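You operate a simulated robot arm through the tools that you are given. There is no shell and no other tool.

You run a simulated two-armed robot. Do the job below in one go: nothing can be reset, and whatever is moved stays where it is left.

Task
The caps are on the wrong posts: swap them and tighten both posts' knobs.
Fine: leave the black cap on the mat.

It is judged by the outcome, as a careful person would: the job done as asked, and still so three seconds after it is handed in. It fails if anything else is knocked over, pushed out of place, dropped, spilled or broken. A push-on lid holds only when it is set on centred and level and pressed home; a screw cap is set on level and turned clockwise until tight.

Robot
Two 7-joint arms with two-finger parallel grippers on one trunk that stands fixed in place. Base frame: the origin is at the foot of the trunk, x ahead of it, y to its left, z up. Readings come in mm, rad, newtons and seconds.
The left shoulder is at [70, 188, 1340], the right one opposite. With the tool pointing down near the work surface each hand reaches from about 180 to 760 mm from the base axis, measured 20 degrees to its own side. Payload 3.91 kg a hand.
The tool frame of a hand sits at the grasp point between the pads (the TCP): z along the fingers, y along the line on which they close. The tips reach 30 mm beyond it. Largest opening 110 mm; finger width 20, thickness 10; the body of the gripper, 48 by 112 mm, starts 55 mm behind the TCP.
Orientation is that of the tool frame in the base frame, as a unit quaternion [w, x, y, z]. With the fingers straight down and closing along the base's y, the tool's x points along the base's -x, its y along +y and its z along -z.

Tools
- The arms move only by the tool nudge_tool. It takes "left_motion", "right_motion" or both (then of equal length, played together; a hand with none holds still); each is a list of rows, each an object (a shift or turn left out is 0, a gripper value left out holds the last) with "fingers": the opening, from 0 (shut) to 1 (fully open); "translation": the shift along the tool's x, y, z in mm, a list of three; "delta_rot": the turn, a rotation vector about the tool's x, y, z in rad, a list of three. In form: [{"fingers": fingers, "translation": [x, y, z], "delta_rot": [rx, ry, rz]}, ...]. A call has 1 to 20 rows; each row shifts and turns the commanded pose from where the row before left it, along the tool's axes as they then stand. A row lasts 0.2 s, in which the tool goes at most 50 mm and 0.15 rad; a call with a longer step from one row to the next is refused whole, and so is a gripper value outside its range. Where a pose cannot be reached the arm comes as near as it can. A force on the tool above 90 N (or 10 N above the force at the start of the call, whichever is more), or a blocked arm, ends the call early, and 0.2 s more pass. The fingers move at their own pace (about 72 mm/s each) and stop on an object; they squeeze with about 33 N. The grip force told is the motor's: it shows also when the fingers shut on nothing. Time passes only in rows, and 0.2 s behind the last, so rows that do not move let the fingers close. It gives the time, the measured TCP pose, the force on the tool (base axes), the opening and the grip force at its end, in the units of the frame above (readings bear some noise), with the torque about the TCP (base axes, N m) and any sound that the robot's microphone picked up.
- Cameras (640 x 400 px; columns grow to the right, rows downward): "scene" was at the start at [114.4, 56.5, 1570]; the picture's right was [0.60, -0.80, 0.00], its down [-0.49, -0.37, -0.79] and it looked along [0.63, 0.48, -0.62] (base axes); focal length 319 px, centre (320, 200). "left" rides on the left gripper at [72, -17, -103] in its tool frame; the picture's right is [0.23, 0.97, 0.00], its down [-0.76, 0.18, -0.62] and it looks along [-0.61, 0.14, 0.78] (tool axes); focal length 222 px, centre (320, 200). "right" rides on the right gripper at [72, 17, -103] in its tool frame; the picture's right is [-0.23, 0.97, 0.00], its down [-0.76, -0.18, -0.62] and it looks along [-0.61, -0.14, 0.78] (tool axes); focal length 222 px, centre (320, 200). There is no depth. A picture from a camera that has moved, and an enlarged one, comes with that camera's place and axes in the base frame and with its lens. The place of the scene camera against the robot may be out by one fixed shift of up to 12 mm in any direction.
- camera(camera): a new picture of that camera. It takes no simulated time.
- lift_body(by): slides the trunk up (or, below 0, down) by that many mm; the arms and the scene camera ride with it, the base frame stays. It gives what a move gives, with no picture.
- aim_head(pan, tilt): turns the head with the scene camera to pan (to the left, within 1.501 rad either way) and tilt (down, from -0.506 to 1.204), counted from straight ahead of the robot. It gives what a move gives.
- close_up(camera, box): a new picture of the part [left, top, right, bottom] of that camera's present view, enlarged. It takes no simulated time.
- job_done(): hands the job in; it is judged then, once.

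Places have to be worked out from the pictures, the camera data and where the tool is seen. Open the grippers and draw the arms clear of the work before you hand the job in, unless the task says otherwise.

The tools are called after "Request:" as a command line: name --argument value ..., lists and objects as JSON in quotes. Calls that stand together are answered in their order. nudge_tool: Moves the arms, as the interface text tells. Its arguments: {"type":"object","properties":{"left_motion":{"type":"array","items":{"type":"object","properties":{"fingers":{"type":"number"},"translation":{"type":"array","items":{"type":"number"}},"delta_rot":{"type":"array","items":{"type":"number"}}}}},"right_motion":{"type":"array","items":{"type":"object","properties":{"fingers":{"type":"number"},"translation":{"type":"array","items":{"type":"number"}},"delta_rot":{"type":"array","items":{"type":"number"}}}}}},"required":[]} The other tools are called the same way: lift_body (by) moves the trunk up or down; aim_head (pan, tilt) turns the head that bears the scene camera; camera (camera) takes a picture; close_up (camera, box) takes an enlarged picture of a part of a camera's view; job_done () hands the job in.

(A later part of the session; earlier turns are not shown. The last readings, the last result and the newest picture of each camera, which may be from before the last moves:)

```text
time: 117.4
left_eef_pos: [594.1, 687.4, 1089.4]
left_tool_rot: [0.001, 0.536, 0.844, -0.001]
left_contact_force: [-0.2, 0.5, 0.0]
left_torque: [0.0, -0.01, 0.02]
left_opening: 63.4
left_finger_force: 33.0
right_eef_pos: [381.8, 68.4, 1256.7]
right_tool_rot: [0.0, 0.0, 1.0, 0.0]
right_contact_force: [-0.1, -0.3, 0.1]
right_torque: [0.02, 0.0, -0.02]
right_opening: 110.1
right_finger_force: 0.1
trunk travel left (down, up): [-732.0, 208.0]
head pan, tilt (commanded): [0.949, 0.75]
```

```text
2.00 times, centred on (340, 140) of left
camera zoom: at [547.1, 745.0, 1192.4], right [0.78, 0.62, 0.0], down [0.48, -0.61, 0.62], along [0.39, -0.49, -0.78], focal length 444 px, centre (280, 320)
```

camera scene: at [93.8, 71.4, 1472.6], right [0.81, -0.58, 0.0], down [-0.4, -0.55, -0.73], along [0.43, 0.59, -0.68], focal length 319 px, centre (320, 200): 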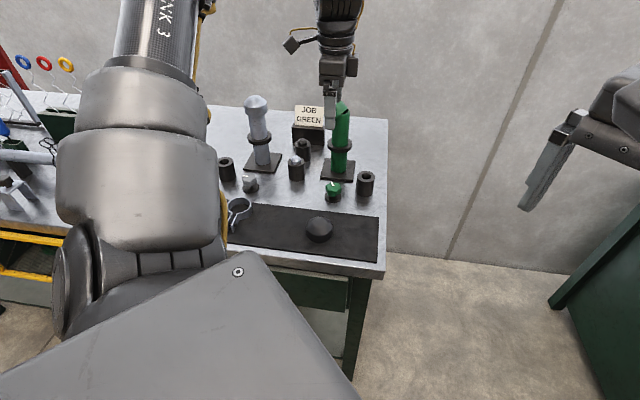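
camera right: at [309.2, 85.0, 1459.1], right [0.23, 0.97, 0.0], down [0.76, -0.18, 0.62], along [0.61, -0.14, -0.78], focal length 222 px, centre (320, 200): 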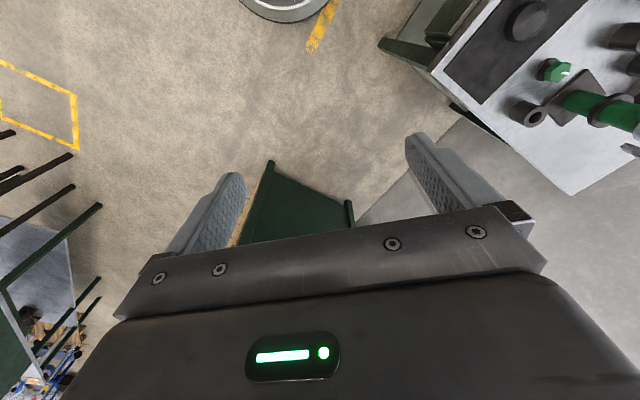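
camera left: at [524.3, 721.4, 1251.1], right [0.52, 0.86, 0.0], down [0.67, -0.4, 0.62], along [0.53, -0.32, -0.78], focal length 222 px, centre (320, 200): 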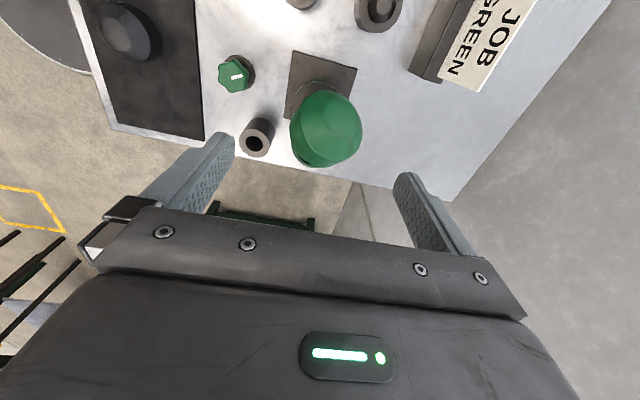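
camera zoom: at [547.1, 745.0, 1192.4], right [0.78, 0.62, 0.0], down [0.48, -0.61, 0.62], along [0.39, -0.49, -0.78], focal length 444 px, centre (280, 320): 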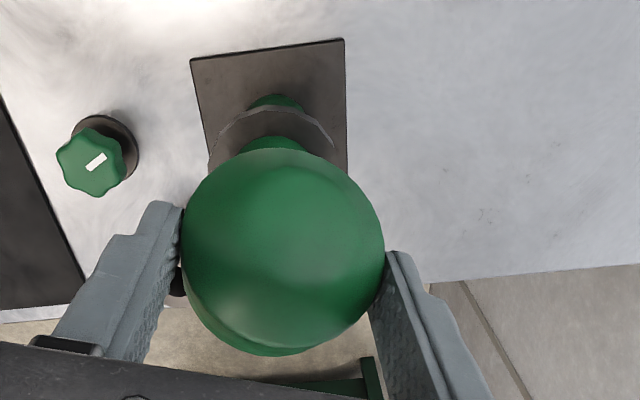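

The cap is off the tube and follows the hand. I'll raise the trunk 60 mm more before moving away.

Request:
lift_body --by 60

Request:
close_up --camera "scene" --box '[260, 50, 420, 150]'

```text
time: 118.4
left_eef_pos: [593.9, 687.5, 1148.2]
left_tool_rot: [0.002, 0.536, 0.844, 0.0]
left_contact_force: [0.9, -0.8, -0.2]
left_torque: [0.05, -0.01, 0.0]
left_opening: 63.5
left_finger_force: 32.8
right_eef_pos: [381.9, 68.0, 1317.1]
right_tool_rot: [0.0, 0.0, 1.0, -0.001]
right_contact_force: [-0.4, 0.6, -0.6]
right_torque: [0.02, -0.01, 0.0]
right_opening: 110.0
right_finger_force: 0.1
trunk travel left (down, up): [-792.0, 148.0]
head pan, tilt (commanded): [0.949, 0.75]
```

```text
4.00 times, centred on (340, 100) of scene
camera zoom: at [94.3, 71.7, 1504.5], right [0.81, -0.58, 0.0], down [-0.4, -0.55, -0.73], along [0.43, 0.59, -0.68], focal length 1278 px, centre (240, 600)
```

zoom: 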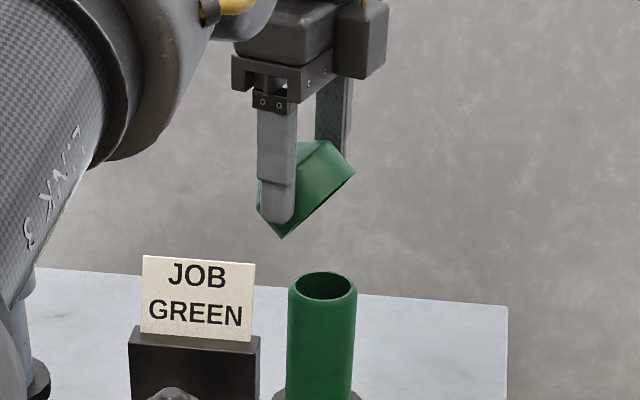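

The tilted cap is clear of the post. I'll carry it back over the free table patch at this height, then rotate the hand toward 44° yaw.

Request:
nudge_tool --left_motion '[{"translation": [6.5, -16, 0]}, {"translation": [12.9, -32.2, 0]}, {"translation": [12.9, -32.2, 0]}, {"translation": [12.9, -32.2, 0]}, {"translation": [12.9, -32.2, 0]}, {"translation": [6.5, -16, 0]}, {"delta_rot": [0, 0, -0.13]}, {"delta_rot": [0, 0, -0.13]}, {"delta_rot": [0, 0, -0.13]}, {"delta_rot": [0, 0, -0.13]}, {"delta_rot": [0, 0, -0.13]}, {"delta_rot": [0, 0, -0.13]}, {"delta_rot": [0, 0, -0.13]}, {}]'

```text
time: 121.4
left_eef_pos: [420.0, 677.3, 1149.4]
left_tool_rot: [0.0, 0.109, 0.994, 0.0]
left_contact_force: [0.2, 0.2, -1.5]
left_torque: [0.02, 0.02, -0.02]
left_opening: 63.4
left_finger_force: 33.0
right_eef_pos: [380.7, 68.2, 1317.9]
right_tool_rot: [0.0, 0.0, 1.0, 0.0]
right_contact_force: [0.3, 0.2, -0.2]
right_torque: [-0.05, 0.02, -0.04]
right_opening: 110.2
right_finger_force: 0.0
trunk travel left (down, up): [-792.0, 148.0]
head pan, tilt (commanded): [0.949, 0.75]
```

At the patch with the cap still held. I'll finish rotating to ~44° yaw and lower the trunk to −200.

Request:
nudge_tool --left_motion '[{"delta_rot": [0, 0, -0.14]}, {"delta_rot": [0, 0, -0.14]}, {"delta_rot": [0, 0, -0.14]}, {"delta_rot": [0, 0, -0.14]}, {"delta_rot": [0, 0, -0.14]}, {"delta_rot": [0, 0, -0.14]}, {"delta_rot": [0, 0, -0.14]}, {}]'

Request:
lift_body --by -142

Request:
camera --camera "left"

Request:
close_up --camera "scene" --box '[190, 70, 400, 201]'

```text
time: 123.2
left_eef_pos: [420.0, 677.0, 1148.8]
left_tool_rot: [0.001, -0.371, 0.929, -0.001]
left_contact_force: [0.7, 1.0, -1.1]
left_torque: [-0.04, -0.02, -0.01]
left_opening: 63.3
left_finger_force: 32.6
right_eef_pos: [382.1, 67.4, 1317.6]
right_tool_rot: [0.0, 0.0, 1.0, 0.001]
right_contact_force: [-0.1, 0.1, 0.1]
right_torque: [0.04, 0.0, 0.0]
right_opening: 110.1
right_finger_force: 0.0
trunk travel left (down, up): [-792.0, 148.0]
head pan, tilt (commanded): [0.949, 0.75]
```

```text
time: 124.8
left_eef_pos: [420.1, 677.1, 1007.6]
left_tool_rot: [0.0, -0.371, 0.929, -0.001]
left_contact_force: [-0.3, -0.1, 0.2]
left_torque: [0.0, -0.01, -0.01]
left_opening: 63.5
left_finger_force: 33.0
right_eef_pos: [380.8, 69.1, 1176.3]
right_tool_rot: [0.0, 0.0, 1.0, 0.0]
right_contact_force: [0.5, 1.0, 0.6]
right_torque: [0.02, 0.01, 0.02]
right_opening: 109.8
right_finger_force: 0.1
trunk travel left (down, up): [-650.0, 290.0]
head pan, tilt (commanded): [0.949, 0.75]
```

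```text
taken
camera left: at [379.4, 614.4, 1110.6], right [-0.83, 0.55, 0.0], down [0.43, 0.65, 0.62], along [0.34, 0.52, -0.78], focal length 222 px, centre (320, 200)
```

left: 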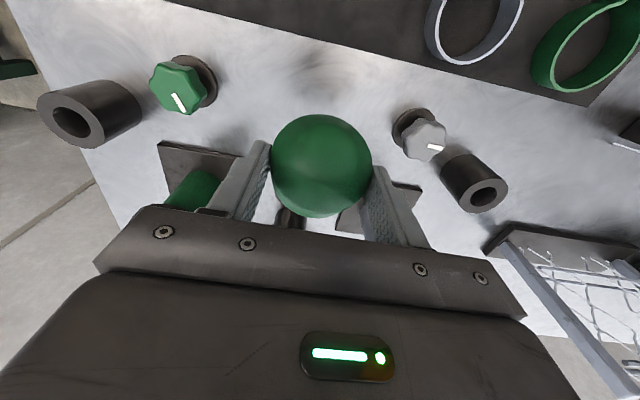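

```text
3.05 times, centred on (295, 136) of scene
camera zoom: at [93.8, 71.4, 1362.6], right [0.81, -0.58, 0.0], down [-0.4, -0.55, -0.73], along [0.43, 0.59, -0.68], focal length 973 px, centre (396, 397)
```

zoom: 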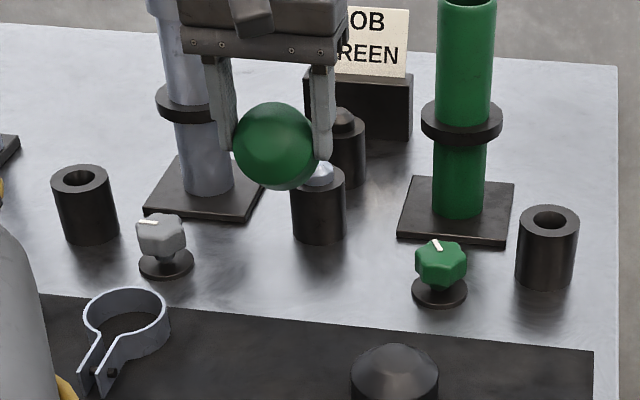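

The green post and its base look unmoved compared with before. I'll lower the cap toward the table (first to TCP ≈925), then slowly press it level against the tabletop.

Request:
nudge_tool --left_motion '[{"translation": [-5, 0, 10]}, {"translation": [0, 0, 25]}, {"translation": [0, 0, 25]}, {"translation": [0, 0, 22]}, {}, {}]'

Request:
close_up --camera "scene" --box '[220, 110, 332, 180]'

Request:
close_up --camera "left" --box '[180, 20, 500, 220]'

```text
time: 126.2
left_eef_pos: [422.8, 678.7, 925.9]
left_tool_rot: [0.0, -0.371, 0.929, -0.001]
left_contact_force: [-0.3, -0.6, -0.5]
left_torque: [0.01, 0.01, 0.02]
left_opening: 63.3
left_finger_force: 33.2
right_eef_pos: [381.2, 68.0, 1175.4]
right_tool_rot: [0.0, 0.0, 1.0, 0.0]
right_contact_force: [-0.6, 0.0, 0.0]
right_torque: [-0.02, -0.02, 0.01]
right_opening: 110.0
right_finger_force: 0.0
trunk travel left (down, up): [-650.0, 290.0]
head pan, tilt (commanded): [0.949, 0.75]
```

```text
5.71 times, centred on (276, 145) of scene
camera zoom: at [94.0, 71.5, 1362.5], right [0.81, -0.58, 0.0], down [-0.4, -0.55, -0.73], along [0.43, 0.59, -0.68], focal length 1825 px, centre (571, 514)
```

zoom: 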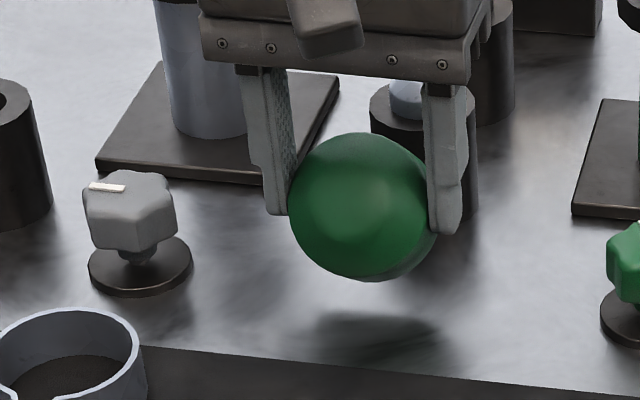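

```text
2.00 times, centred on (340, 120) of left
camera zoom: at [381.8, 616.8, 1029.0], right [-0.83, 0.55, 0.0], down [0.43, 0.65, 0.62], along [0.34, 0.52, -0.78], focal length 444 px, centre (280, 360)
```

zoom: 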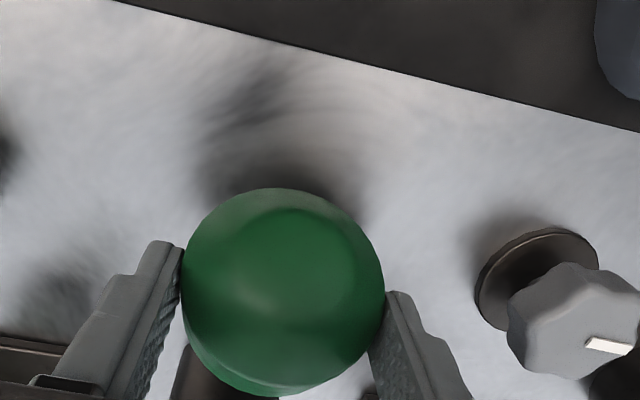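

The cap is ~15 mm above the table, low edge toward the robot. Lowering slowly now.

Request:
nudge_tool --left_motion '[{"translation": [0, 0, 4]}, {"translation": [0, 0, 4]}, {"translation": [0, 0, 3]}, {}]'

```text
time: 127.2
left_eef_pos: [422.7, 678.8, 917.2]
left_tool_rot: [0.001, -0.371, 0.929, -0.001]
left_contact_force: [0.0, 2.8, 11.8]
left_torque: [0.16, 0.16, -0.01]
left_opening: 63.4
left_finger_force: 33.4
right_eef_pos: [378.9, 67.8, 1176.4]
right_tool_rot: [0.0, 0.0, 1.0, 0.0]
right_contact_force: [-0.1, -0.5, 0.4]
right_torque: [0.0, 0.01, 0.01]
right_opening: 110.2
right_finger_force: 0.0
trunk travel left (down, up): [-650.0, 290.0]
head pan, tilt (commanded): [0.949, 0.75]
```

Contact with the table (12 N). I'll continue pressing in 2 mm steps and see whether the cap pivots toward level.

Request:
nudge_tool --left_motion '[{"translation": [0, 0, 2]}, {"translation": [0, 0, 2]}, {}]'

Request:
close_up --camera "scene" --box '[220, 110, 332, 180]'

Request:
close_up --camera "left" --box '[180, 20, 500, 220]'

```text
time: 128.0
left_eef_pos: [423.5, 678.2, 915.1]
left_tool_rot: [0.003, -0.371, 0.929, 0.0]
left_contact_force: [-1.4, 7.6, 27.5]
left_torque: [0.21, 0.26, -0.08]
left_opening: 63.2
left_finger_force: 32.9
right_eef_pos: [378.2, 65.7, 1176.7]
right_tool_rot: [0.001, 0.001, 1.0, 0.001]
right_contact_force: [0.0, 1.0, 0.3]
right_torque: [0.04, -0.04, 0.0]
right_opening: 110.1
right_finger_force: 0.2
trunk travel left (down, up): [-650.0, 290.0]
head pan, tilt (commanded): [0.949, 0.75]
```

```text
5.71 times, centred on (276, 145) of scene
camera zoom: at [90.9, 68.5, 1363.1], right [0.81, -0.58, 0.0], down [-0.4, -0.55, -0.73], along [0.43, 0.6, -0.68], focal length 1825 px, centre (571, 514)
```

zoom: 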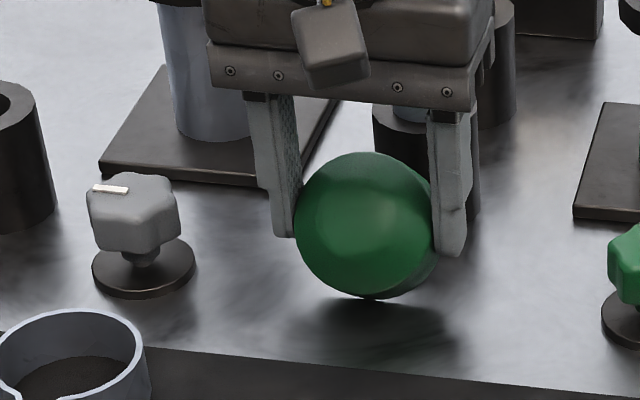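

```text
2.00 times, centred on (340, 120) of left
camera zoom: at [381.6, 615.8, 1017.9], right [-0.84, 0.55, 0.0], down [0.43, 0.65, 0.63], along [0.35, 0.52, -0.78], focal length 444 px, centre (280, 360)
```

zoom: 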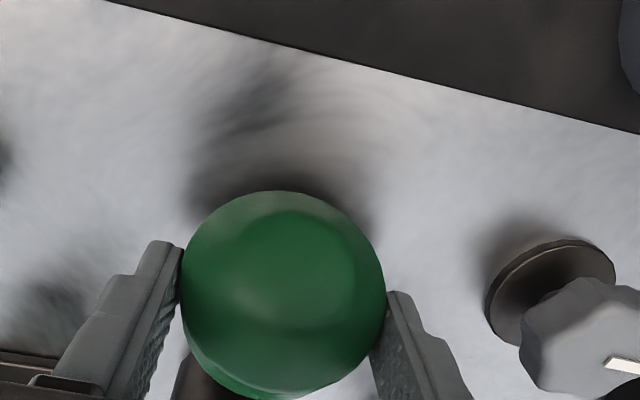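

The cap isn't pivoting under straight pressing. A better way: keep the low rim planted by friction and sweep the hand forward and down in an arc so the cap rolls to level. To have room before the socket behind, I'll first lift a bit, move 20 mm back toward the robot, and touch down again.

Request:
nudge_tool --left_motion '[{"translation": [0, 0, -6]}, {"translation": [0, 0, -6]}, {"translation": [10, 0, 0]}, {"translation": [10, 0, 0]}, {"translation": [0, 0, 5]}, {"translation": [0, 0, 4]}, {}]'

Request:
close_up --camera "scene" --box '[220, 110, 332, 180]'

```text
time: 129.6
left_eef_pos: [409.9, 664.5, 915.7]
left_tool_rot: [0.002, -0.371, 0.929, -0.001]
left_contact_force: [0.0, 5.1, 14.1]
left_torque: [0.12, 0.04, -0.03]
left_opening: 63.3
left_finger_force: 32.9
right_eef_pos: [380.1, 67.5, 1176.3]
right_tool_rot: [0.0, 0.0, 1.0, 0.0]
right_contact_force: [-0.1, 1.0, -0.5]
right_torque: [-0.05, -0.02, 0.0]
right_opening: 110.1
right_finger_force: 0.0
trunk travel left (down, up): [-650.0, 290.0]
head pan, tilt (commanded): [0.949, 0.75]
```

```text
5.71 times, centred on (276, 145) of scene
camera zoom: at [92.6, 70.1, 1363.0], right [0.81, -0.58, 0.0], down [-0.4, -0.55, -0.73], along [0.43, 0.6, -0.68], focal length 1825 px, centre (571, 514)
```

zoom: 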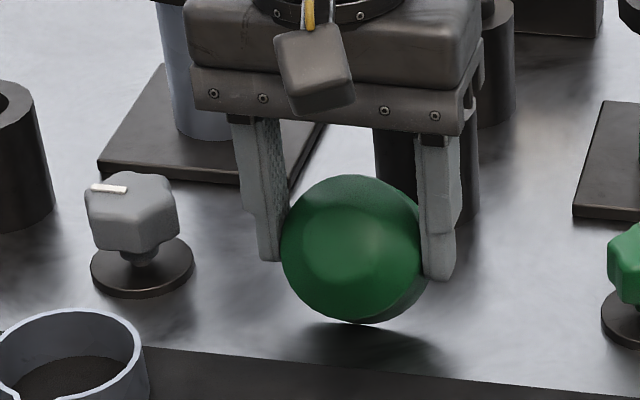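

Touched down with 14 N. Now the first part of the arc: forward and down in small steps.

Request:
nudge_tool --left_motion '[{"translation": [-2.3, 0, 1.4]}, {"translation": [-2.3, 0, 1.4]}, {"translation": [-2.2, 0, 1.5]}, {"translation": [-2.1, 0, 1.5]}, {}]'

Request:
close_up --camera "scene" --box '[220, 110, 332, 180]'

Request:
close_up --camera "left" --box '[180, 20, 500, 220]'

```text
time: 130.8
left_eef_pos: [415.1, 669.9, 910.2]
left_tool_rot: [0.001, -0.37, 0.929, 0.001]
left_contact_force: [-0.1, -0.7, 17.1]
left_torque: [-0.2, 0.18, -0.01]
left_opening: 63.4
left_finger_force: 33.3
right_eef_pos: [379.2, 65.6, 1175.2]
right_tool_rot: [0.001, 0.001, 1.0, 0.001]
right_contact_force: [-0.3, -0.5, 0.3]
right_torque: [0.01, 0.01, 0.0]
right_opening: 110.0
right_finger_force: 0.1
trunk travel left (down, up): [-650.0, 290.0]
head pan, tilt (commanded): [0.949, 0.75]
```

```text
5.71 times, centred on (276, 145) of scene
camera zoom: at [92.3, 68.4, 1362.6], right [0.81, -0.58, 0.0], down [-0.4, -0.55, -0.73], along [0.43, 0.6, -0.68], focal length 1825 px, centre (571, 514)
```

zoom: 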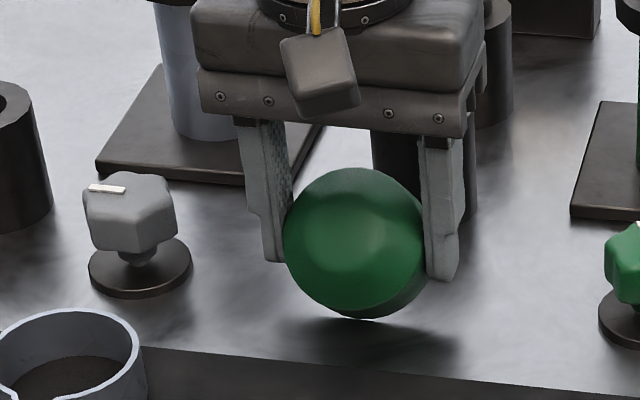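

```text
2.00 times, centred on (340, 120) of left
camera zoom: at [373.7, 607.7, 1012.1], right [-0.83, 0.55, 0.0], down [0.43, 0.65, 0.63], along [0.35, 0.52, -0.78], focal length 444 px, centre (280, 360)
```

zoom: 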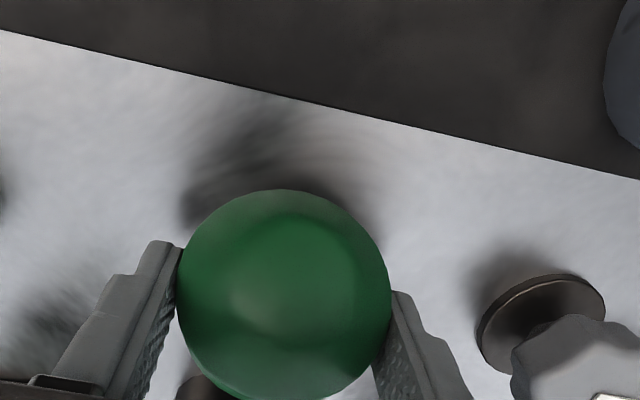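

It's rolling toward level (hand went 5.5 mm lower at similar force). Continuing the arc.

Request:
nudge_tool --left_motion '[{"translation": [-2.0, 0, 1.6]}, {"translation": [-1.9, 0, 1.7]}, {"translation": [-1.8, 0, 1.8]}, {"translation": [-1.7, 0, 1.9]}, {}]'

Request:
close_up --camera "scene" --box '[220, 110, 332, 180]'

Request:
close_up --camera "left" --box '[180, 20, 500, 220]'

```text
time: 132.0
left_eef_pos: [420.0, 675.6, 903.7]
left_tool_rot: [0.001, -0.37, 0.929, 0.001]
left_contact_force: [-4.8, -4.8, 20.2]
left_torque: [-0.45, 0.51, 0.01]
left_opening: 63.4
left_finger_force: 33.1
right_eef_pos: [378.4, 65.5, 1176.7]
right_tool_rot: [0.001, 0.0, 1.0, 0.0]
right_contact_force: [-0.2, -0.2, 0.5]
right_torque: [0.01, 0.03, 0.01]
right_opening: 110.0
right_finger_force: 0.1
trunk travel left (down, up): [-650.0, 290.0]
head pan, tilt (commanded): [0.949, 0.75]
```

```text
5.71 times, centred on (276, 145) of scene
camera zoom: at [91.2, 67.5, 1363.0], right [0.81, -0.58, 0.0], down [-0.4, -0.55, -0.73], along [0.43, 0.6, -0.68], focal length 1825 px, centre (571, 514)
```

zoom: 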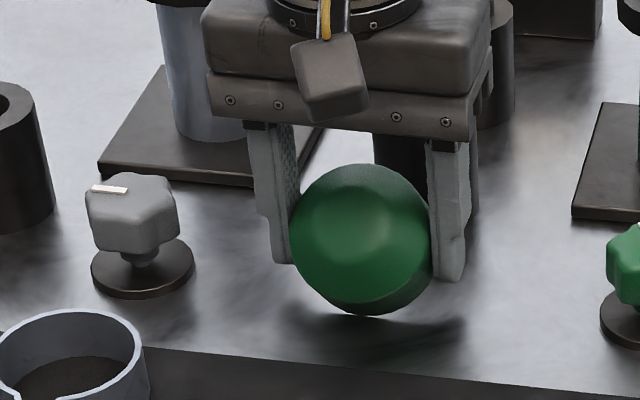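

```text
2.00 times, centred on (340, 120) of left
camera zoom: at [379.1, 612.6, 1006.7], right [-0.83, 0.55, 0.0], down [0.43, 0.65, 0.63], along [0.34, 0.52, -0.78], focal length 444 px, centre (280, 360)
```

zoom: 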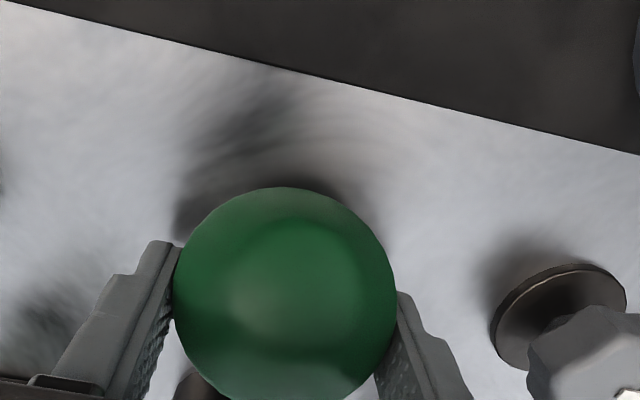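

Still improving (more of the cap's side wall is visible). Continuing forward and down while the fingertips still have ~13 mm to the table.

Request:
nudge_tool --left_motion '[{"translation": [-2.5, 0, 1.5]}, {"translation": [-2.5, 0, 1.5]}, {"translation": [-2.5, 0, 1.5]}, {}]'

Request:
close_up --camera "scene" --box '[220, 110, 332, 180]'

Request:
close_up --camera "left" --box '[180, 20, 500, 220]'

```text
time: 133.0
left_eef_pos: [426.2, 680.8, 899.9]
left_tool_rot: [0.002, -0.37, 0.929, 0.001]
left_contact_force: [-3.6, -4.9, 20.6]
left_torque: [-0.5, 0.5, 0.04]
left_opening: 63.3
left_finger_force: 33.3
right_eef_pos: [379.7, 65.3, 1176.2]
right_tool_rot: [0.001, -0.001, 1.0, 0.001]
right_contact_force: [-0.6, 0.0, -0.1]
right_torque: [0.01, 0.03, -0.02]
right_opening: 110.1
right_finger_force: 0.1
trunk travel left (down, up): [-650.0, 290.0]
head pan, tilt (commanded): [0.949, 0.75]
```

```text
5.71 times, centred on (276, 145) of scene
camera zoom: at [91.3, 67.4, 1363.0], right [0.81, -0.58, 0.0], down [-0.4, -0.55, -0.73], along [0.43, 0.6, -0.68], focal length 1825 px, centre (571, 514)
```

zoom: 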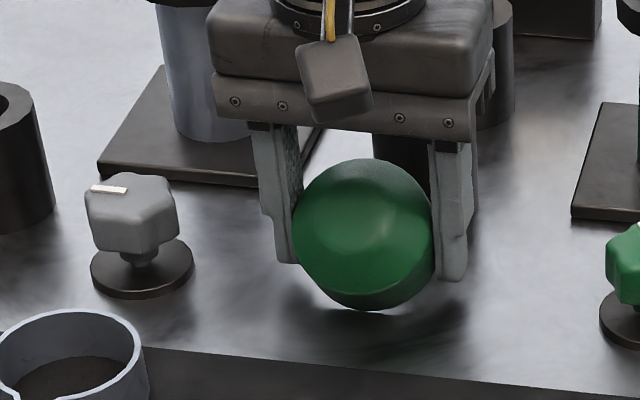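

```text
2.00 times, centred on (340, 120) of left
camera zoom: at [383.8, 617.8, 1002.2], right [-0.83, 0.55, 0.0], down [0.43, 0.65, 0.63], along [0.34, 0.52, -0.78], focal length 444 px, centre (280, 360)
```

zoom: 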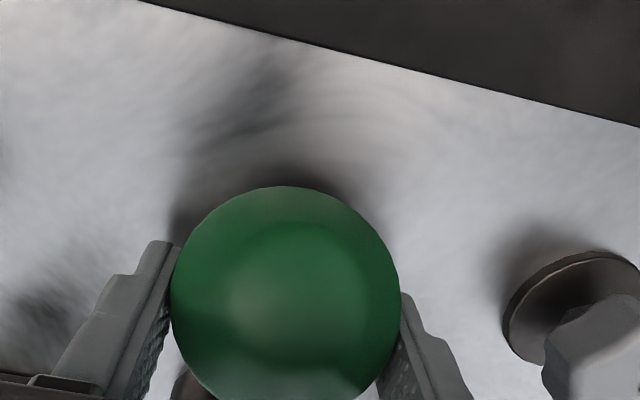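

The contact lever arm has grown (tilt now ≈32°). I'll now push straight down in small steps, which should rotate it most of the way to level before the tips reach the table.

Request:
nudge_tool --left_motion '[{"translation": [0, 0, 1.5]}, {"translation": [0, 0, 1.5]}, {"translation": [0, 0, 1.5]}, {}]'

```text
time: 134.0
left_eef_pos: [426.6, 680.7, 894.4]
left_tool_rot: [0.001, -0.371, 0.929, 0.001]
left_contact_force: [-0.2, 6.6, 24.9]
left_torque: [-0.16, 0.48, -0.08]
left_opening: 63.6
left_finger_force: 33.2
right_eef_pos: [379.2, 65.1, 1176.2]
right_tool_rot: [0.001, 0.0, 1.0, 0.001]
right_contact_force: [-0.3, 0.2, -0.3]
right_torque: [-0.03, 0.02, 0.04]
right_opening: 109.9
right_finger_force: 0.1
trunk travel left (down, up): [-650.0, 290.0]
head pan, tilt (commanded): [0.949, 0.75]
```

Down to 894 with 25 N. I'll look at the tilt now.

Request:
close_up --camera "scene" --box '[220, 110, 332, 180]'

Request:
close_up --camera "left" --box '[180, 20, 500, 220]'

```text
5.71 times, centred on (276, 145) of scene
camera zoom: at [91.5, 68.7, 1362.9], right [0.81, -0.58, 0.0], down [-0.4, -0.55, -0.73], along [0.43, 0.6, -0.68], focal length 1825 px, centre (571, 514)
```

zoom: 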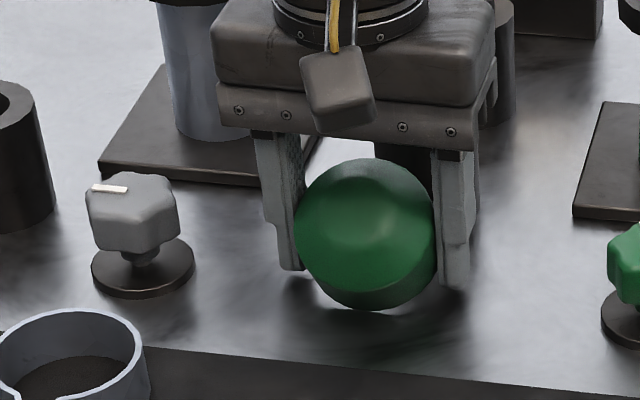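

```text
2.00 times, centred on (340, 120) of left
camera zoom: at [384.8, 618.9, 996.7], right [-0.84, 0.55, 0.0], down [0.43, 0.65, 0.63], along [0.35, 0.52, -0.78], focal length 444 px, centre (280, 360)
```

zoom: 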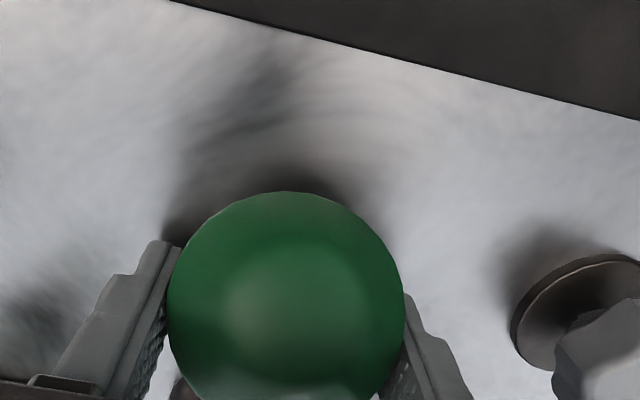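

The cap is past any tipping risk (its weight will settle it flat). I'll release just slightly (opening to ~69 mm) so it settles level while still guided by the pads.

Request:
nudge_tool --left_motion '[{"translation": [0, 0, -1.5]}, {"fingers": 0.63}, {}, {}]'

Request:
close_up --camera "scene" --box '[220, 110, 332, 180]'

Request:
close_up --camera "left" --box '[180, 20, 500, 220]'

```text
time: 135.0
left_eef_pos: [428.6, 683.0, 892.1]
left_tool_rot: [-0.001, -0.371, 0.929, 0.0]
left_contact_force: [0.6, -0.2, -0.4]
left_torque: [0.0, -0.01, 0.0]
left_opening: 69.2
left_finger_force: 0.1
right_eef_pos: [380.4, 67.0, 1174.5]
right_tool_rot: [0.0, 0.001, 1.0, 0.0]
right_contact_force: [0.4, -0.9, 0.0]
right_torque: [0.0, 0.01, 0.0]
right_opening: 110.1
right_finger_force: 0.0
trunk travel left (down, up): [-650.0, 290.0]
head pan, tilt (commanded): [0.949, 0.75]
```

```text
5.71 times, centred on (276, 145) of scene
camera zoom: at [94.1, 71.7, 1362.5], right [0.81, -0.58, 0.0], down [-0.4, -0.55, -0.73], along [0.43, 0.59, -0.68], focal length 1825 px, centre (571, 514)
```

zoom: 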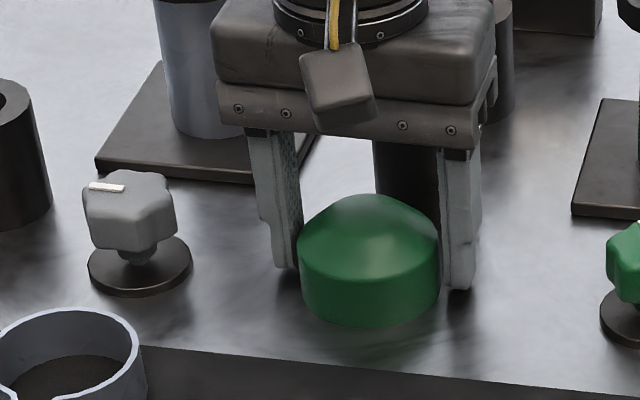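

```text
2.00 times, centred on (340, 120) of left
camera zoom: at [386.7, 620.3, 995.6], right [-0.83, 0.55, 0.0], down [0.43, 0.65, 0.62], along [0.34, 0.52, -0.78], focal length 444 px, centre (280, 360)
```

zoom: 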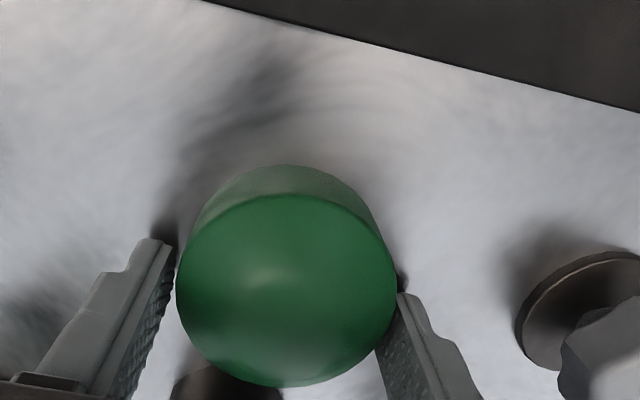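

The cap now stands level on the table. I'll open fully, rise straight up, and re-apply the 0.2 rad outward tilt for the next grasp.

Request:
nudge_tool --left_motion '[{"fingers": 1.0}, {}, {}, {"translation": [0, 0, -5]}, {"translation": [0, 0, -25]}, {"translation": [0, 0, -35]}, {"translation": [0, 0, -35]}, {"delta_rot": [0, -0.1, 0]}, {"delta_rot": [0, -0.1, 0]}, {}, {}]'

Request:
close_up --camera "left" --box '[180, 0, 500, 200]'

Request:
close_up --camera "scene" --box '[190, 70, 400, 201]'

```text
time: 137.4
left_eef_pos: [428.1, 682.1, 993.0]
left_tool_rot: [0.094, -0.369, 0.924, 0.036]
left_contact_force: [0.5, 0.2, -0.2]
left_torque: [-0.02, 0.02, 0.01]
left_opening: 109.7
left_finger_force: 0.1
right_eef_pos: [380.3, 67.8, 1175.3]
right_tool_rot: [-0.001, 0.0, 1.0, 0.0]
right_contact_force: [0.0, 0.8, 0.0]
right_torque: [0.01, -0.02, 0.01]
right_opening: 110.0
right_finger_force: 0.2
trunk travel left (down, up): [-650.0, 290.0]
head pan, tilt (commanded): [0.949, 0.75]
```

```text
2.00 times, centred on (340, 100) of left
camera zoom: at [372.8, 607.7, 1079.3], right [-0.83, 0.55, -0.05], down [0.33, 0.56, 0.76], along [0.45, 0.62, -0.65], focal length 444 px, centre (280, 400)
```

zoom: 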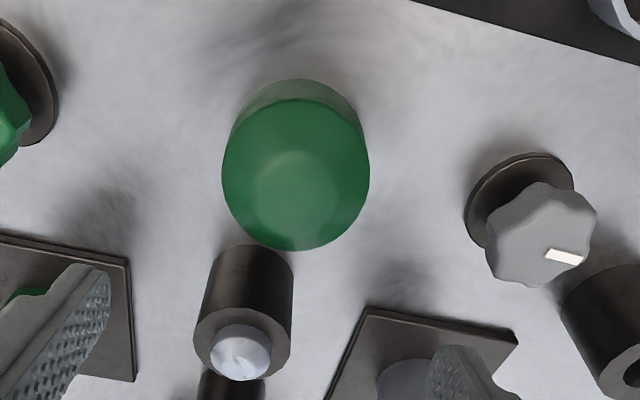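

```text
3.05 times, centred on (295, 136) of scene
camera zoom: at [93.5, 71.8, 1362.6], right [0.81, -0.58, 0.0], down [-0.4, -0.56, -0.73], along [0.43, 0.59, -0.68], focal length 973 px, centre (396, 397)
```

zoom: 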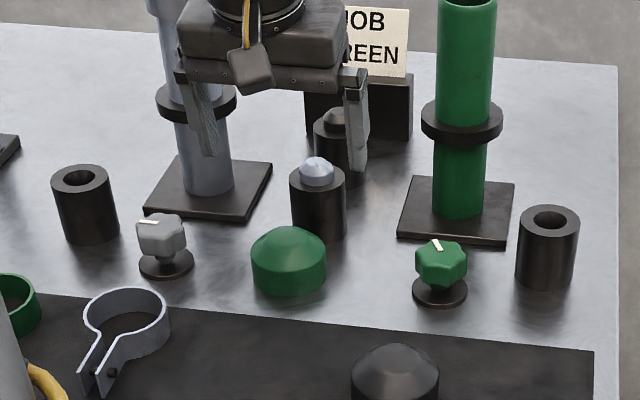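

All objects are where they were. I'll descend around the green cap again with the tilted tool to ~4 mm above final height and check alignment.

Request:
nudge_tool --left_motion '[{"translation": [6.6, 0.5, 23.1]}, {"translation": [6.6, 0.5, 23.1]}, {"translation": [6.6, 0.5, 23.1]}, {"translation": [6.6, 0.5, 23.1]}, {}, {}]'

Request:
close_up --camera "left" --box '[180, 40, 500, 240]'

Request:
close_up --camera "scene" --box '[230, 120, 326, 180]'

```text
time: 138.8
left_eef_pos: [420.4, 678.1, 898.3]
left_tool_rot: [0.093, -0.368, 0.924, 0.035]
left_contact_force: [0.1, -0.3, -1.1]
left_torque: [0.04, 0.03, 0.02]
left_opening: 110.3
left_finger_force: 0.1
right_eef_pos: [379.9, 68.9, 1175.4]
right_tool_rot: [0.0, 0.0, 1.0, 0.0]
right_contact_force: [0.1, 0.9, -0.9]
right_torque: [0.04, -0.01, -0.04]
right_opening: 110.1
right_finger_force: 0.1
trunk travel left (down, up): [-650.0, 290.0]
head pan, tilt (commanded): [0.949, 0.75]
```

```text
2.00 times, centred on (340, 140) of left
camera zoom: at [365.3, 603.2, 984.2], right [-0.83, 0.55, -0.05], down [0.33, 0.56, 0.76], along [0.45, 0.62, -0.65], focal length 444 px, centre (280, 320)
```

zoom: 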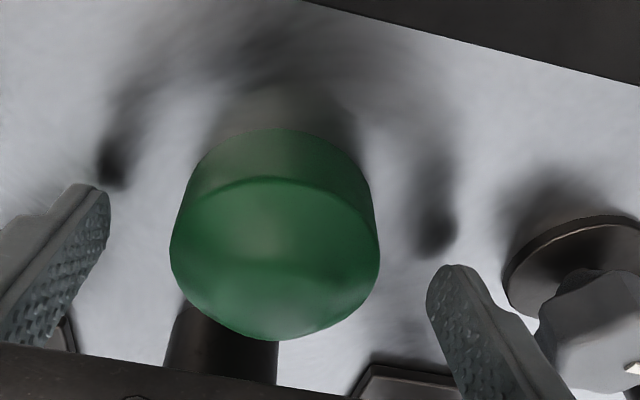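

```text
6.67 times, centred on (278, 150) of scene
camera zoom: at [93.8, 71.4, 1362.6], right [0.81, -0.58, 0.0], down [-0.4, -0.55, -0.73], along [0.43, 0.59, -0.68], focal length 2129 px, centre (600, 533)
```

zoom: 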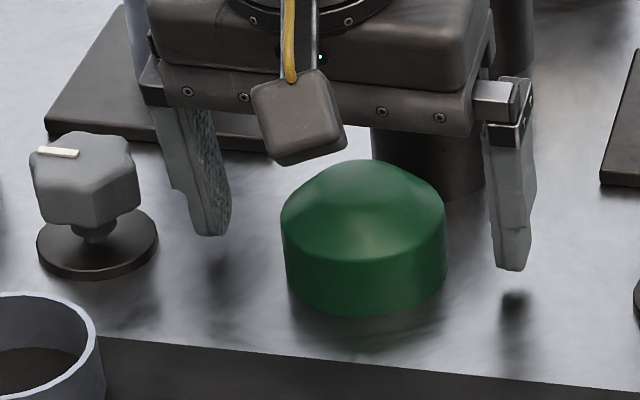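

Well aligned; a 1.5 mm sideways correction, 4 mm down, and close.

Request:
nudge_tool --left_motion '[{"translation": [0.8, -1.5, 4.0]}, {}, {"fingers": 0.0}, {}, {}, {}, {}]'

Request:
close_up --camera "left" --box '[180, 40, 500, 240]'

```text
time: 140.4
left_eef_pos: [422.3, 678.0, 894.4]
left_tool_rot: [0.092, -0.368, 0.924, 0.036]
left_contact_force: [-1.1, -0.3, 0.5]
left_torque: [0.01, -0.01, -0.02]
left_opening: 63.4
left_finger_force: 33.2
right_eef_pos: [381.2, 68.5, 1175.6]
right_tool_rot: [-0.001, 0.0, 1.0, 0.001]
right_contact_force: [0.4, 0.0, 0.1]
right_torque: [0.02, 0.01, -0.01]
right_opening: 109.9
right_finger_force: 0.0
trunk travel left (down, up): [-650.0, 290.0]
head pan, tilt (commanded): [0.949, 0.75]
```

```text
2.00 times, centred on (340, 140) of left
camera zoom: at [366.4, 602.5, 979.9], right [-0.83, 0.55, -0.05], down [0.33, 0.56, 0.76], along [0.45, 0.62, -0.65], focal length 444 px, centre (280, 320)
```

zoom: 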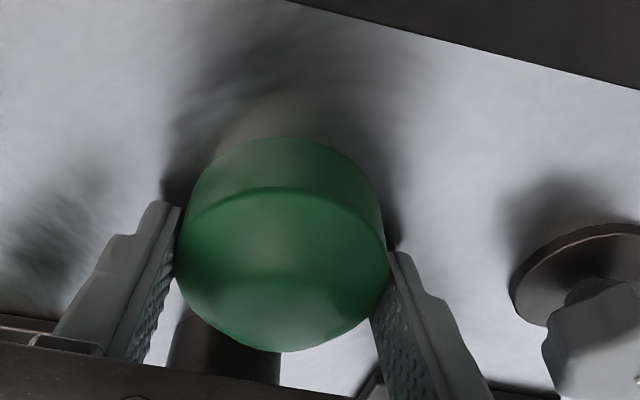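

Gripped cleanly (63.4 mm). Lifting, then raising the trunk.

Request:
nudge_tool --left_motion '[{"translation": [-0.6, 0, -2.9]}, {"translation": [-1.2, 0, -5.9]}, {"translation": [-2.0, 0, -9.8]}, {"translation": [-3.0, 0, -14.7]}, {"translation": [-4.0, 0, -19.6]}, {"translation": [-4.0, 0, -19.6]}, {"translation": [-4.0, 0, -19.6]}, {"translation": [-3.0, 0, -14.7]}, {"translation": [-2.0, 0, -9.8]}, {}]'

Request:
lift_body --by 130

```text
time: 142.6
left_eef_pos: [422.6, 678.6, 1012.8]
left_tool_rot: [0.092, -0.369, 0.924, 0.036]
left_contact_force: [0.3, -0.7, -0.3]
left_torque: [-0.02, 0.01, -0.02]
left_opening: 63.4
left_finger_force: 32.8
right_eef_pos: [381.1, 68.9, 1175.2]
right_tool_rot: [0.0, 0.0, 1.0, -0.001]
right_contact_force: [0.4, 0.2, -0.9]
right_torque: [0.01, 0.01, -0.02]
right_opening: 110.1
right_finger_force: 0.1
trunk travel left (down, up): [-650.0, 290.0]
head pan, tilt (commanded): [0.949, 0.75]
```

```text
time: 144.2
left_eef_pos: [422.6, 678.5, 1142.4]
left_tool_rot: [0.093, -0.368, 0.924, 0.036]
left_contact_force: [0.3, -0.3, -0.5]
left_torque: [0.02, 0.02, -0.03]
left_opening: 63.6
left_finger_force: 32.5
right_eef_pos: [381.3, 69.5, 1305.1]
right_tool_rot: [0.0, 0.0, 1.0, -0.001]
right_contact_force: [0.6, -0.6, 0.7]
right_torque: [0.01, 0.01, 0.01]
right_opening: 110.0
right_finger_force: 0.2
trunk travel left (down, up): [-780.0, 160.0]
head pan, tilt (commanded): [0.949, 0.75]
```

Now carrying it over the green post again (target TCP ≈ (599.8, 671.6)).

Request:
nudge_tool --left_motion '[{"translation": [-12.2, -12.7, 2.5]}, {"translation": [-24.3, -25.3, 4.9]}, {"translation": [-24.3, -25.3, 4.9]}, {"translation": [-24.3, -25.3, 4.9]}, {"translation": [-24.3, -25.3, 4.9]}, {"translation": [-12.2, -12.7, 2.5]}, {}, {}]'

Request:
close_up --camera "scene" --box '[260, 40, 420, 140]'

Request:
close_up --camera "left" --box '[180, 20, 500, 220]'

```text
time: 146.0
left_eef_pos: [600.5, 672.7, 1142.5]
left_tool_rot: [0.093, -0.369, 0.924, 0.036]
left_contact_force: [0.6, -0.4, -0.8]
left_torque: [0.0, 0.01, -0.01]
left_opening: 63.3
left_finger_force: 32.9
right_eef_pos: [381.2, 68.0, 1305.6]
right_tool_rot: [0.0, 0.0, 1.0, 0.0]
right_contact_force: [-0.4, -0.3, -0.4]
right_torque: [-0.01, -0.01, 0.01]
right_opening: 110.3
right_finger_force: 0.0
trunk travel left (down, up): [-780.0, 160.0]
head pan, tilt (commanded): [0.949, 0.75]
```

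```text
4.00 times, centred on (340, 90) of scene
camera zoom: at [94.3, 71.4, 1492.5], right [0.81, -0.58, 0.0], down [-0.4, -0.55, -0.73], along [0.43, 0.59, -0.68], focal length 1278 px, centre (240, 640)
```

zoom: 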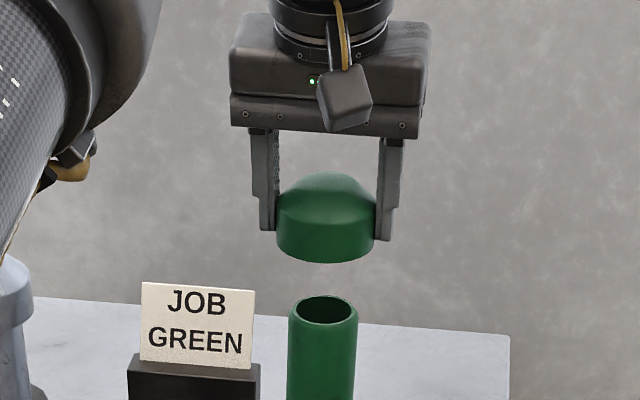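

```text
2.00 times, centred on (340, 120) of left
camera zoom: at [544.4, 596.8, 1229.0], right [-0.83, 0.55, -0.05], down [0.33, 0.56, 0.76], along [0.45, 0.62, -0.65], focal length 444 px, centre (280, 360)
```

zoom: 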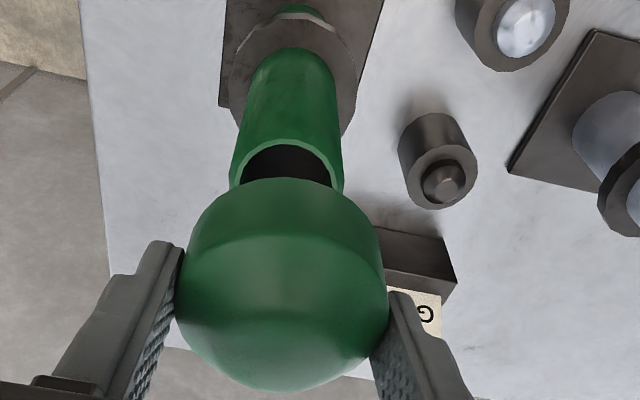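

Same relation as the earlier successful approach. I'll shift 1.3 mm right and lower to just above the tube, then step down.

Request:
nudge_tool --left_motion '[{"translation": [0, -1.3, 0]}, {"translation": [2.2, 0, 10.8]}, {"translation": [2.2, 0, 10.8]}, {"translation": [2.2, 0, 10.8]}, {"translation": [1.8, 0, 8.8]}, {}, {}]'

Request:
close_up --camera "scene" --box '[300, 75, 380, 125]'

```text
time: 147.6
left_eef_pos: [600.7, 670.4, 1099.6]
left_tool_rot: [0.093, -0.368, 0.924, 0.036]
left_contact_force: [0.4, 0.9, -1.0]
left_torque: [0.02, 0.05, 0.0]
left_opening: 63.1
left_finger_force: 33.4
right_eef_pos: [381.5, 69.3, 1304.6]
right_tool_rot: [0.0, 0.0, 1.0, -0.001]
right_contact_force: [0.0, -0.7, -0.1]
right_torque: [0.02, -0.03, 0.01]
right_opening: 110.1
right_finger_force: 0.2
trunk travel left (down, up): [-780.0, 160.0]
head pan, tilt (commanded): [0.949, 0.75]
```

```text
8.00 times, centred on (340, 100) of scene
camera zoom: at [93.8, 71.4, 1492.6], right [0.81, -0.58, 0.0], down [-0.4, -0.55, -0.73], along [0.43, 0.59, -0.68], focal length 2555 px, centre (160, 1000)
```

zoom: 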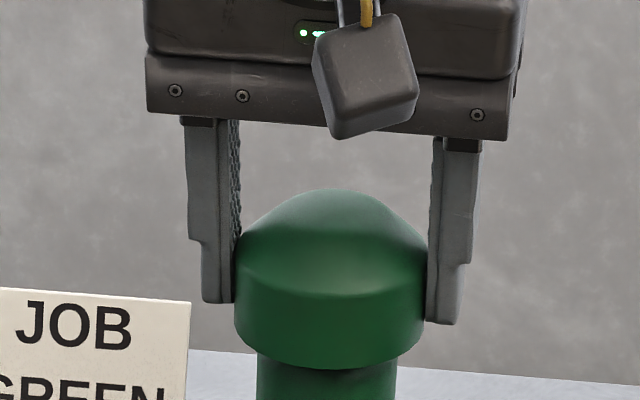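

Centred within ~0.5 mm laterally. Stepping down.

Request:
nudge_tool --left_motion '[{"translation": [0.8, 0, 3.9]}, {"translation": [0.8, 0, 3.9]}, {"translation": [0.6, 0, 2.9]}, {"translation": [0.5, 0, 2.4]}, {}]'

```text
time: 148.8
left_eef_pos: [600.6, 669.9, 1087.5]
left_tool_rot: [0.092, -0.369, 0.924, 0.036]
left_contact_force: [-0.4, 0.5, -0.8]
left_torque: [0.02, 0.01, 0.02]
left_opening: 63.4
left_finger_force: 33.3
right_eef_pos: [380.8, 68.4, 1305.8]
right_tool_rot: [0.0, -0.001, 1.0, 0.0]
right_contact_force: [-0.3, -0.7, 0.5]
right_torque: [0.0, 0.0, 0.0]
right_opening: 109.9
right_finger_force: 0.1
trunk travel left (down, up): [-780.0, 160.0]
head pan, tilt (commanded): [0.949, 0.75]
```

No contact at 1087.5. Continuing in small steps.

Request:
nudge_tool --left_motion '[{"translation": [0.2, 0, 2.0]}, {"translation": [0.2, 0, 2.0]}, {"translation": [0.2, 0, 2.0]}, {}]'

```text
time: 149.8
left_eef_pos: [601.0, 671.0, 1081.3]
left_tool_rot: [0.093, -0.369, 0.924, 0.036]
left_contact_force: [-0.6, 0.3, -1.2]
left_torque: [-0.03, 0.01, 0.04]
left_opening: 63.3
left_finger_force: 33.3
right_eef_pos: [380.9, 68.1, 1305.6]
right_tool_rot: [-0.001, 0.0, 1.0, 0.0]
right_contact_force: [0.5, 0.0, 0.0]
right_torque: [-0.03, -0.02, 0.03]
right_opening: 109.7
right_finger_force: 0.1
trunk travel left (down, up): [-780.0, 160.0]
head pan, tilt (commanded): [0.949, 0.75]
```

Over the tube and free. Continuing toward the seat.

Request:
nudge_tool --left_motion '[{"translation": [0.4, 0, 2.0]}, {"translation": [0.4, 0, 2.0]}, {"translation": [0.4, 0, 2.0]}, {}]'

```text
time: 150.8
left_eef_pos: [599.6, 671.4, 1074.8]
left_tool_rot: [0.093, -0.368, 0.924, 0.036]
left_contact_force: [0.2, -0.2, -0.4]
left_torque: [0.01, 0.0, 0.01]
left_opening: 63.3
left_finger_force: 32.8
right_eef_pos: [381.5, 68.5, 1305.1]
right_tool_rot: [0.0, -0.001, 1.0, 0.0]
right_contact_force: [-0.3, 0.4, -0.6]
right_torque: [-0.01, -0.02, 0.03]
right_opening: 110.1
right_finger_force: 0.1
trunk travel left (down, up): [-780.0, 160.0]
head pan, tilt (commanded): [0.949, 0.75]
```

Still free at 1074.8; final steps to the seat (~1071).

Request:
nudge_tool --left_motion '[{"translation": [0.3, 0, 1.5]}, {"translation": [0.3, 0, 1.5]}, {"translation": [0.3, 0, 1.5]}, {}]'

```text
time: 151.8
left_eef_pos: [600.3, 670.8, 1071.4]
left_tool_rot: [0.093, -0.368, 0.924, 0.035]
left_contact_force: [0.8, 0.5, 1.8]
left_torque: [0.05, 0.03, -0.02]
left_opening: 63.5
left_finger_force: 32.8
right_eef_pos: [379.8, 68.3, 1305.5]
right_tool_rot: [0.0, -0.001, 1.0, 0.0]
right_contact_force: [-0.4, 0.7, -0.4]
right_torque: [-0.04, -0.01, 0.0]
right_opening: 110.1
right_finger_force: 0.0
trunk travel left (down, up): [-780.0, 160.0]
head pan, tilt (commanded): [0.949, 0.75]
```

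Touching the seat. Pressing it home with ~2.5 mm more command, then relaxing and releasing.

Request:
nudge_tool --left_motion '[{"translation": [0.2, 0, 1.2]}, {"translation": [0.3, 0, 1.5]}, {}]'

Request:
nudge_tool --left_motion '[{"translation": [-0.5, 0, -2.4]}, {}, {"fingers": 1.0}, {}, {}, {}]'

Request:
close_up --camera "scene" --box '[290, 80, 386, 140]'

Request:
close_up --camera "left" --box '[180, 60, 500, 260]'

```text
time: 152.6
left_eef_pos: [599.9, 669.8, 1071.0]
left_tool_rot: [0.096, -0.368, 0.924, 0.037]
left_contact_force: [5.3, 6.0, 19.6]
left_torque: [0.05, 0.18, -0.08]
left_opening: 63.3
left_finger_force: 32.7
right_eef_pos: [379.2, 67.0, 1306.3]
right_tool_rot: [0.0, 0.0, 1.0, 0.001]
right_contact_force: [0.2, 0.6, 1.1]
right_torque: [0.03, 0.05, -0.01]
right_opening: 110.0
right_finger_force: 0.0
trunk travel left (down, up): [-780.0, 160.0]
head pan, tilt (commanded): [0.949, 0.75]
```

```text
time: 154.0
left_eef_pos: [600.0, 671.5, 1069.1]
left_tool_rot: [0.092, -0.369, 0.924, 0.036]
left_contact_force: [0.0, 0.4, 0.7]
left_torque: [-0.01, -0.03, 0.01]
left_opening: 109.8
left_finger_force: 0.1
right_eef_pos: [381.2, 68.6, 1305.8]
right_tool_rot: [-0.001, 0.0, 1.0, -0.001]
right_contact_force: [0.1, -0.1, -0.1]
right_torque: [-0.01, 0.03, 0.02]
right_opening: 109.9
right_finger_force: 0.2
trunk travel left (down, up): [-780.0, 160.0]
head pan, tilt (commanded): [0.949, 0.75]
```

```text
6.67 times, centred on (338, 110) of scene
camera zoom: at [94.1, 71.8, 1492.5], right [0.81, -0.58, 0.0], down [-0.4, -0.56, -0.73], along [0.43, 0.59, -0.68], focal length 2129 px, centre (200, 800)
```

zoom: 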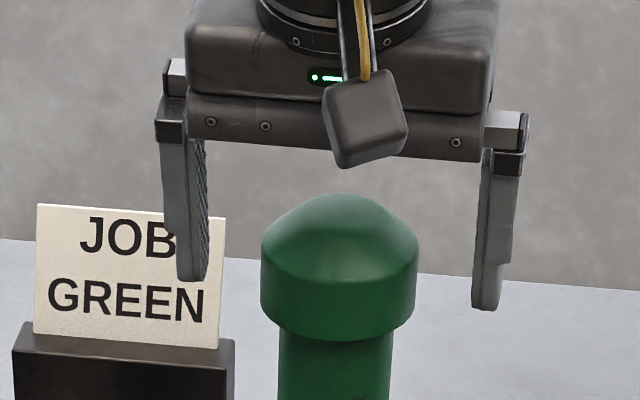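

```text
2.00 times, centred on (340, 160) of left
camera zoom: at [544.7, 596.1, 1155.8], right [-0.83, 0.55, -0.05], down [0.33, 0.56, 0.76], along [0.45, 0.62, -0.65], focal length 444 px, centre (280, 280)
```

zoom: 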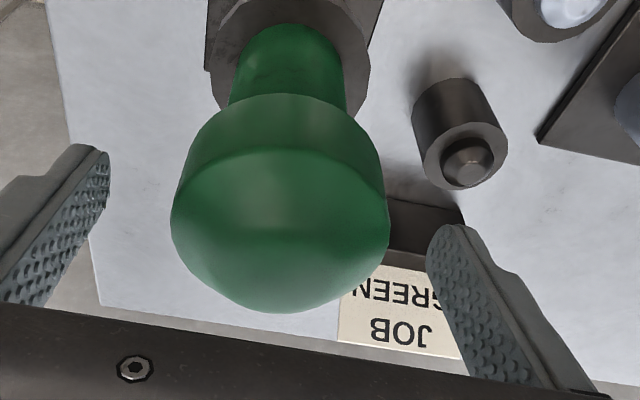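

The green cap is seated again, level and centred. I'll rise straight up, back away toward the green knob, and remove the tilt — this time keeping the wrist yaw at 44° or below.

Request:
nudge_tool --left_motion '[{"translation": [-2, 0, -9.8]}, {"translation": [-5, 0, -24.5]}, {"translation": [-7, 0, -34.3]}, {"translation": [-3, 0, -14.7]}, {"translation": [30, 0, -6]}, {"translation": [35, 0, -7]}, {"translation": [30, 0, -6], "delta_rot": [0, 0.1, 0]}, {"translation": [25, 0, -3], "delta_rot": [0, 0.1, 0]}, {}, {}]'

Request:
close_up --camera "scene" --box '[220, 70, 400, 182]'

```text
time: 156.2
left_eef_pos: [510.7, 587.7, 1155.7]
left_tool_rot: [-0.001, -0.371, 0.928, 0.0]
left_contact_force: [-1.2, -0.7, -0.9]
left_torque: [0.01, 0.0, 0.0]
left_opening: 110.2
left_finger_force: 0.0
right_eef_pos: [380.3, 67.4, 1305.1]
right_tool_rot: [0.0, 0.0, 1.0, 0.0]
right_contact_force: [-0.1, -0.1, -0.2]
right_torque: [-0.02, -0.01, 0.0]
right_opening: 109.9
right_finger_force: 0.0
trunk travel left (down, up): [-780.0, 160.0]
head pan, tilt (commanded): [0.949, 0.75]
```

```text
3.56 times, centred on (310, 126) of scene
camera zoom: at [94.5, 71.3, 1492.5], right [0.81, -0.58, 0.0], down [-0.4, -0.55, -0.73], along [0.43, 0.59, -0.68], focal length 1136 px, centre (356, 463)
```

zoom: 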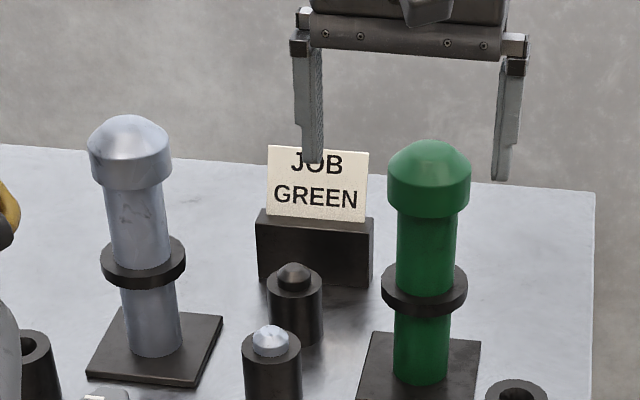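

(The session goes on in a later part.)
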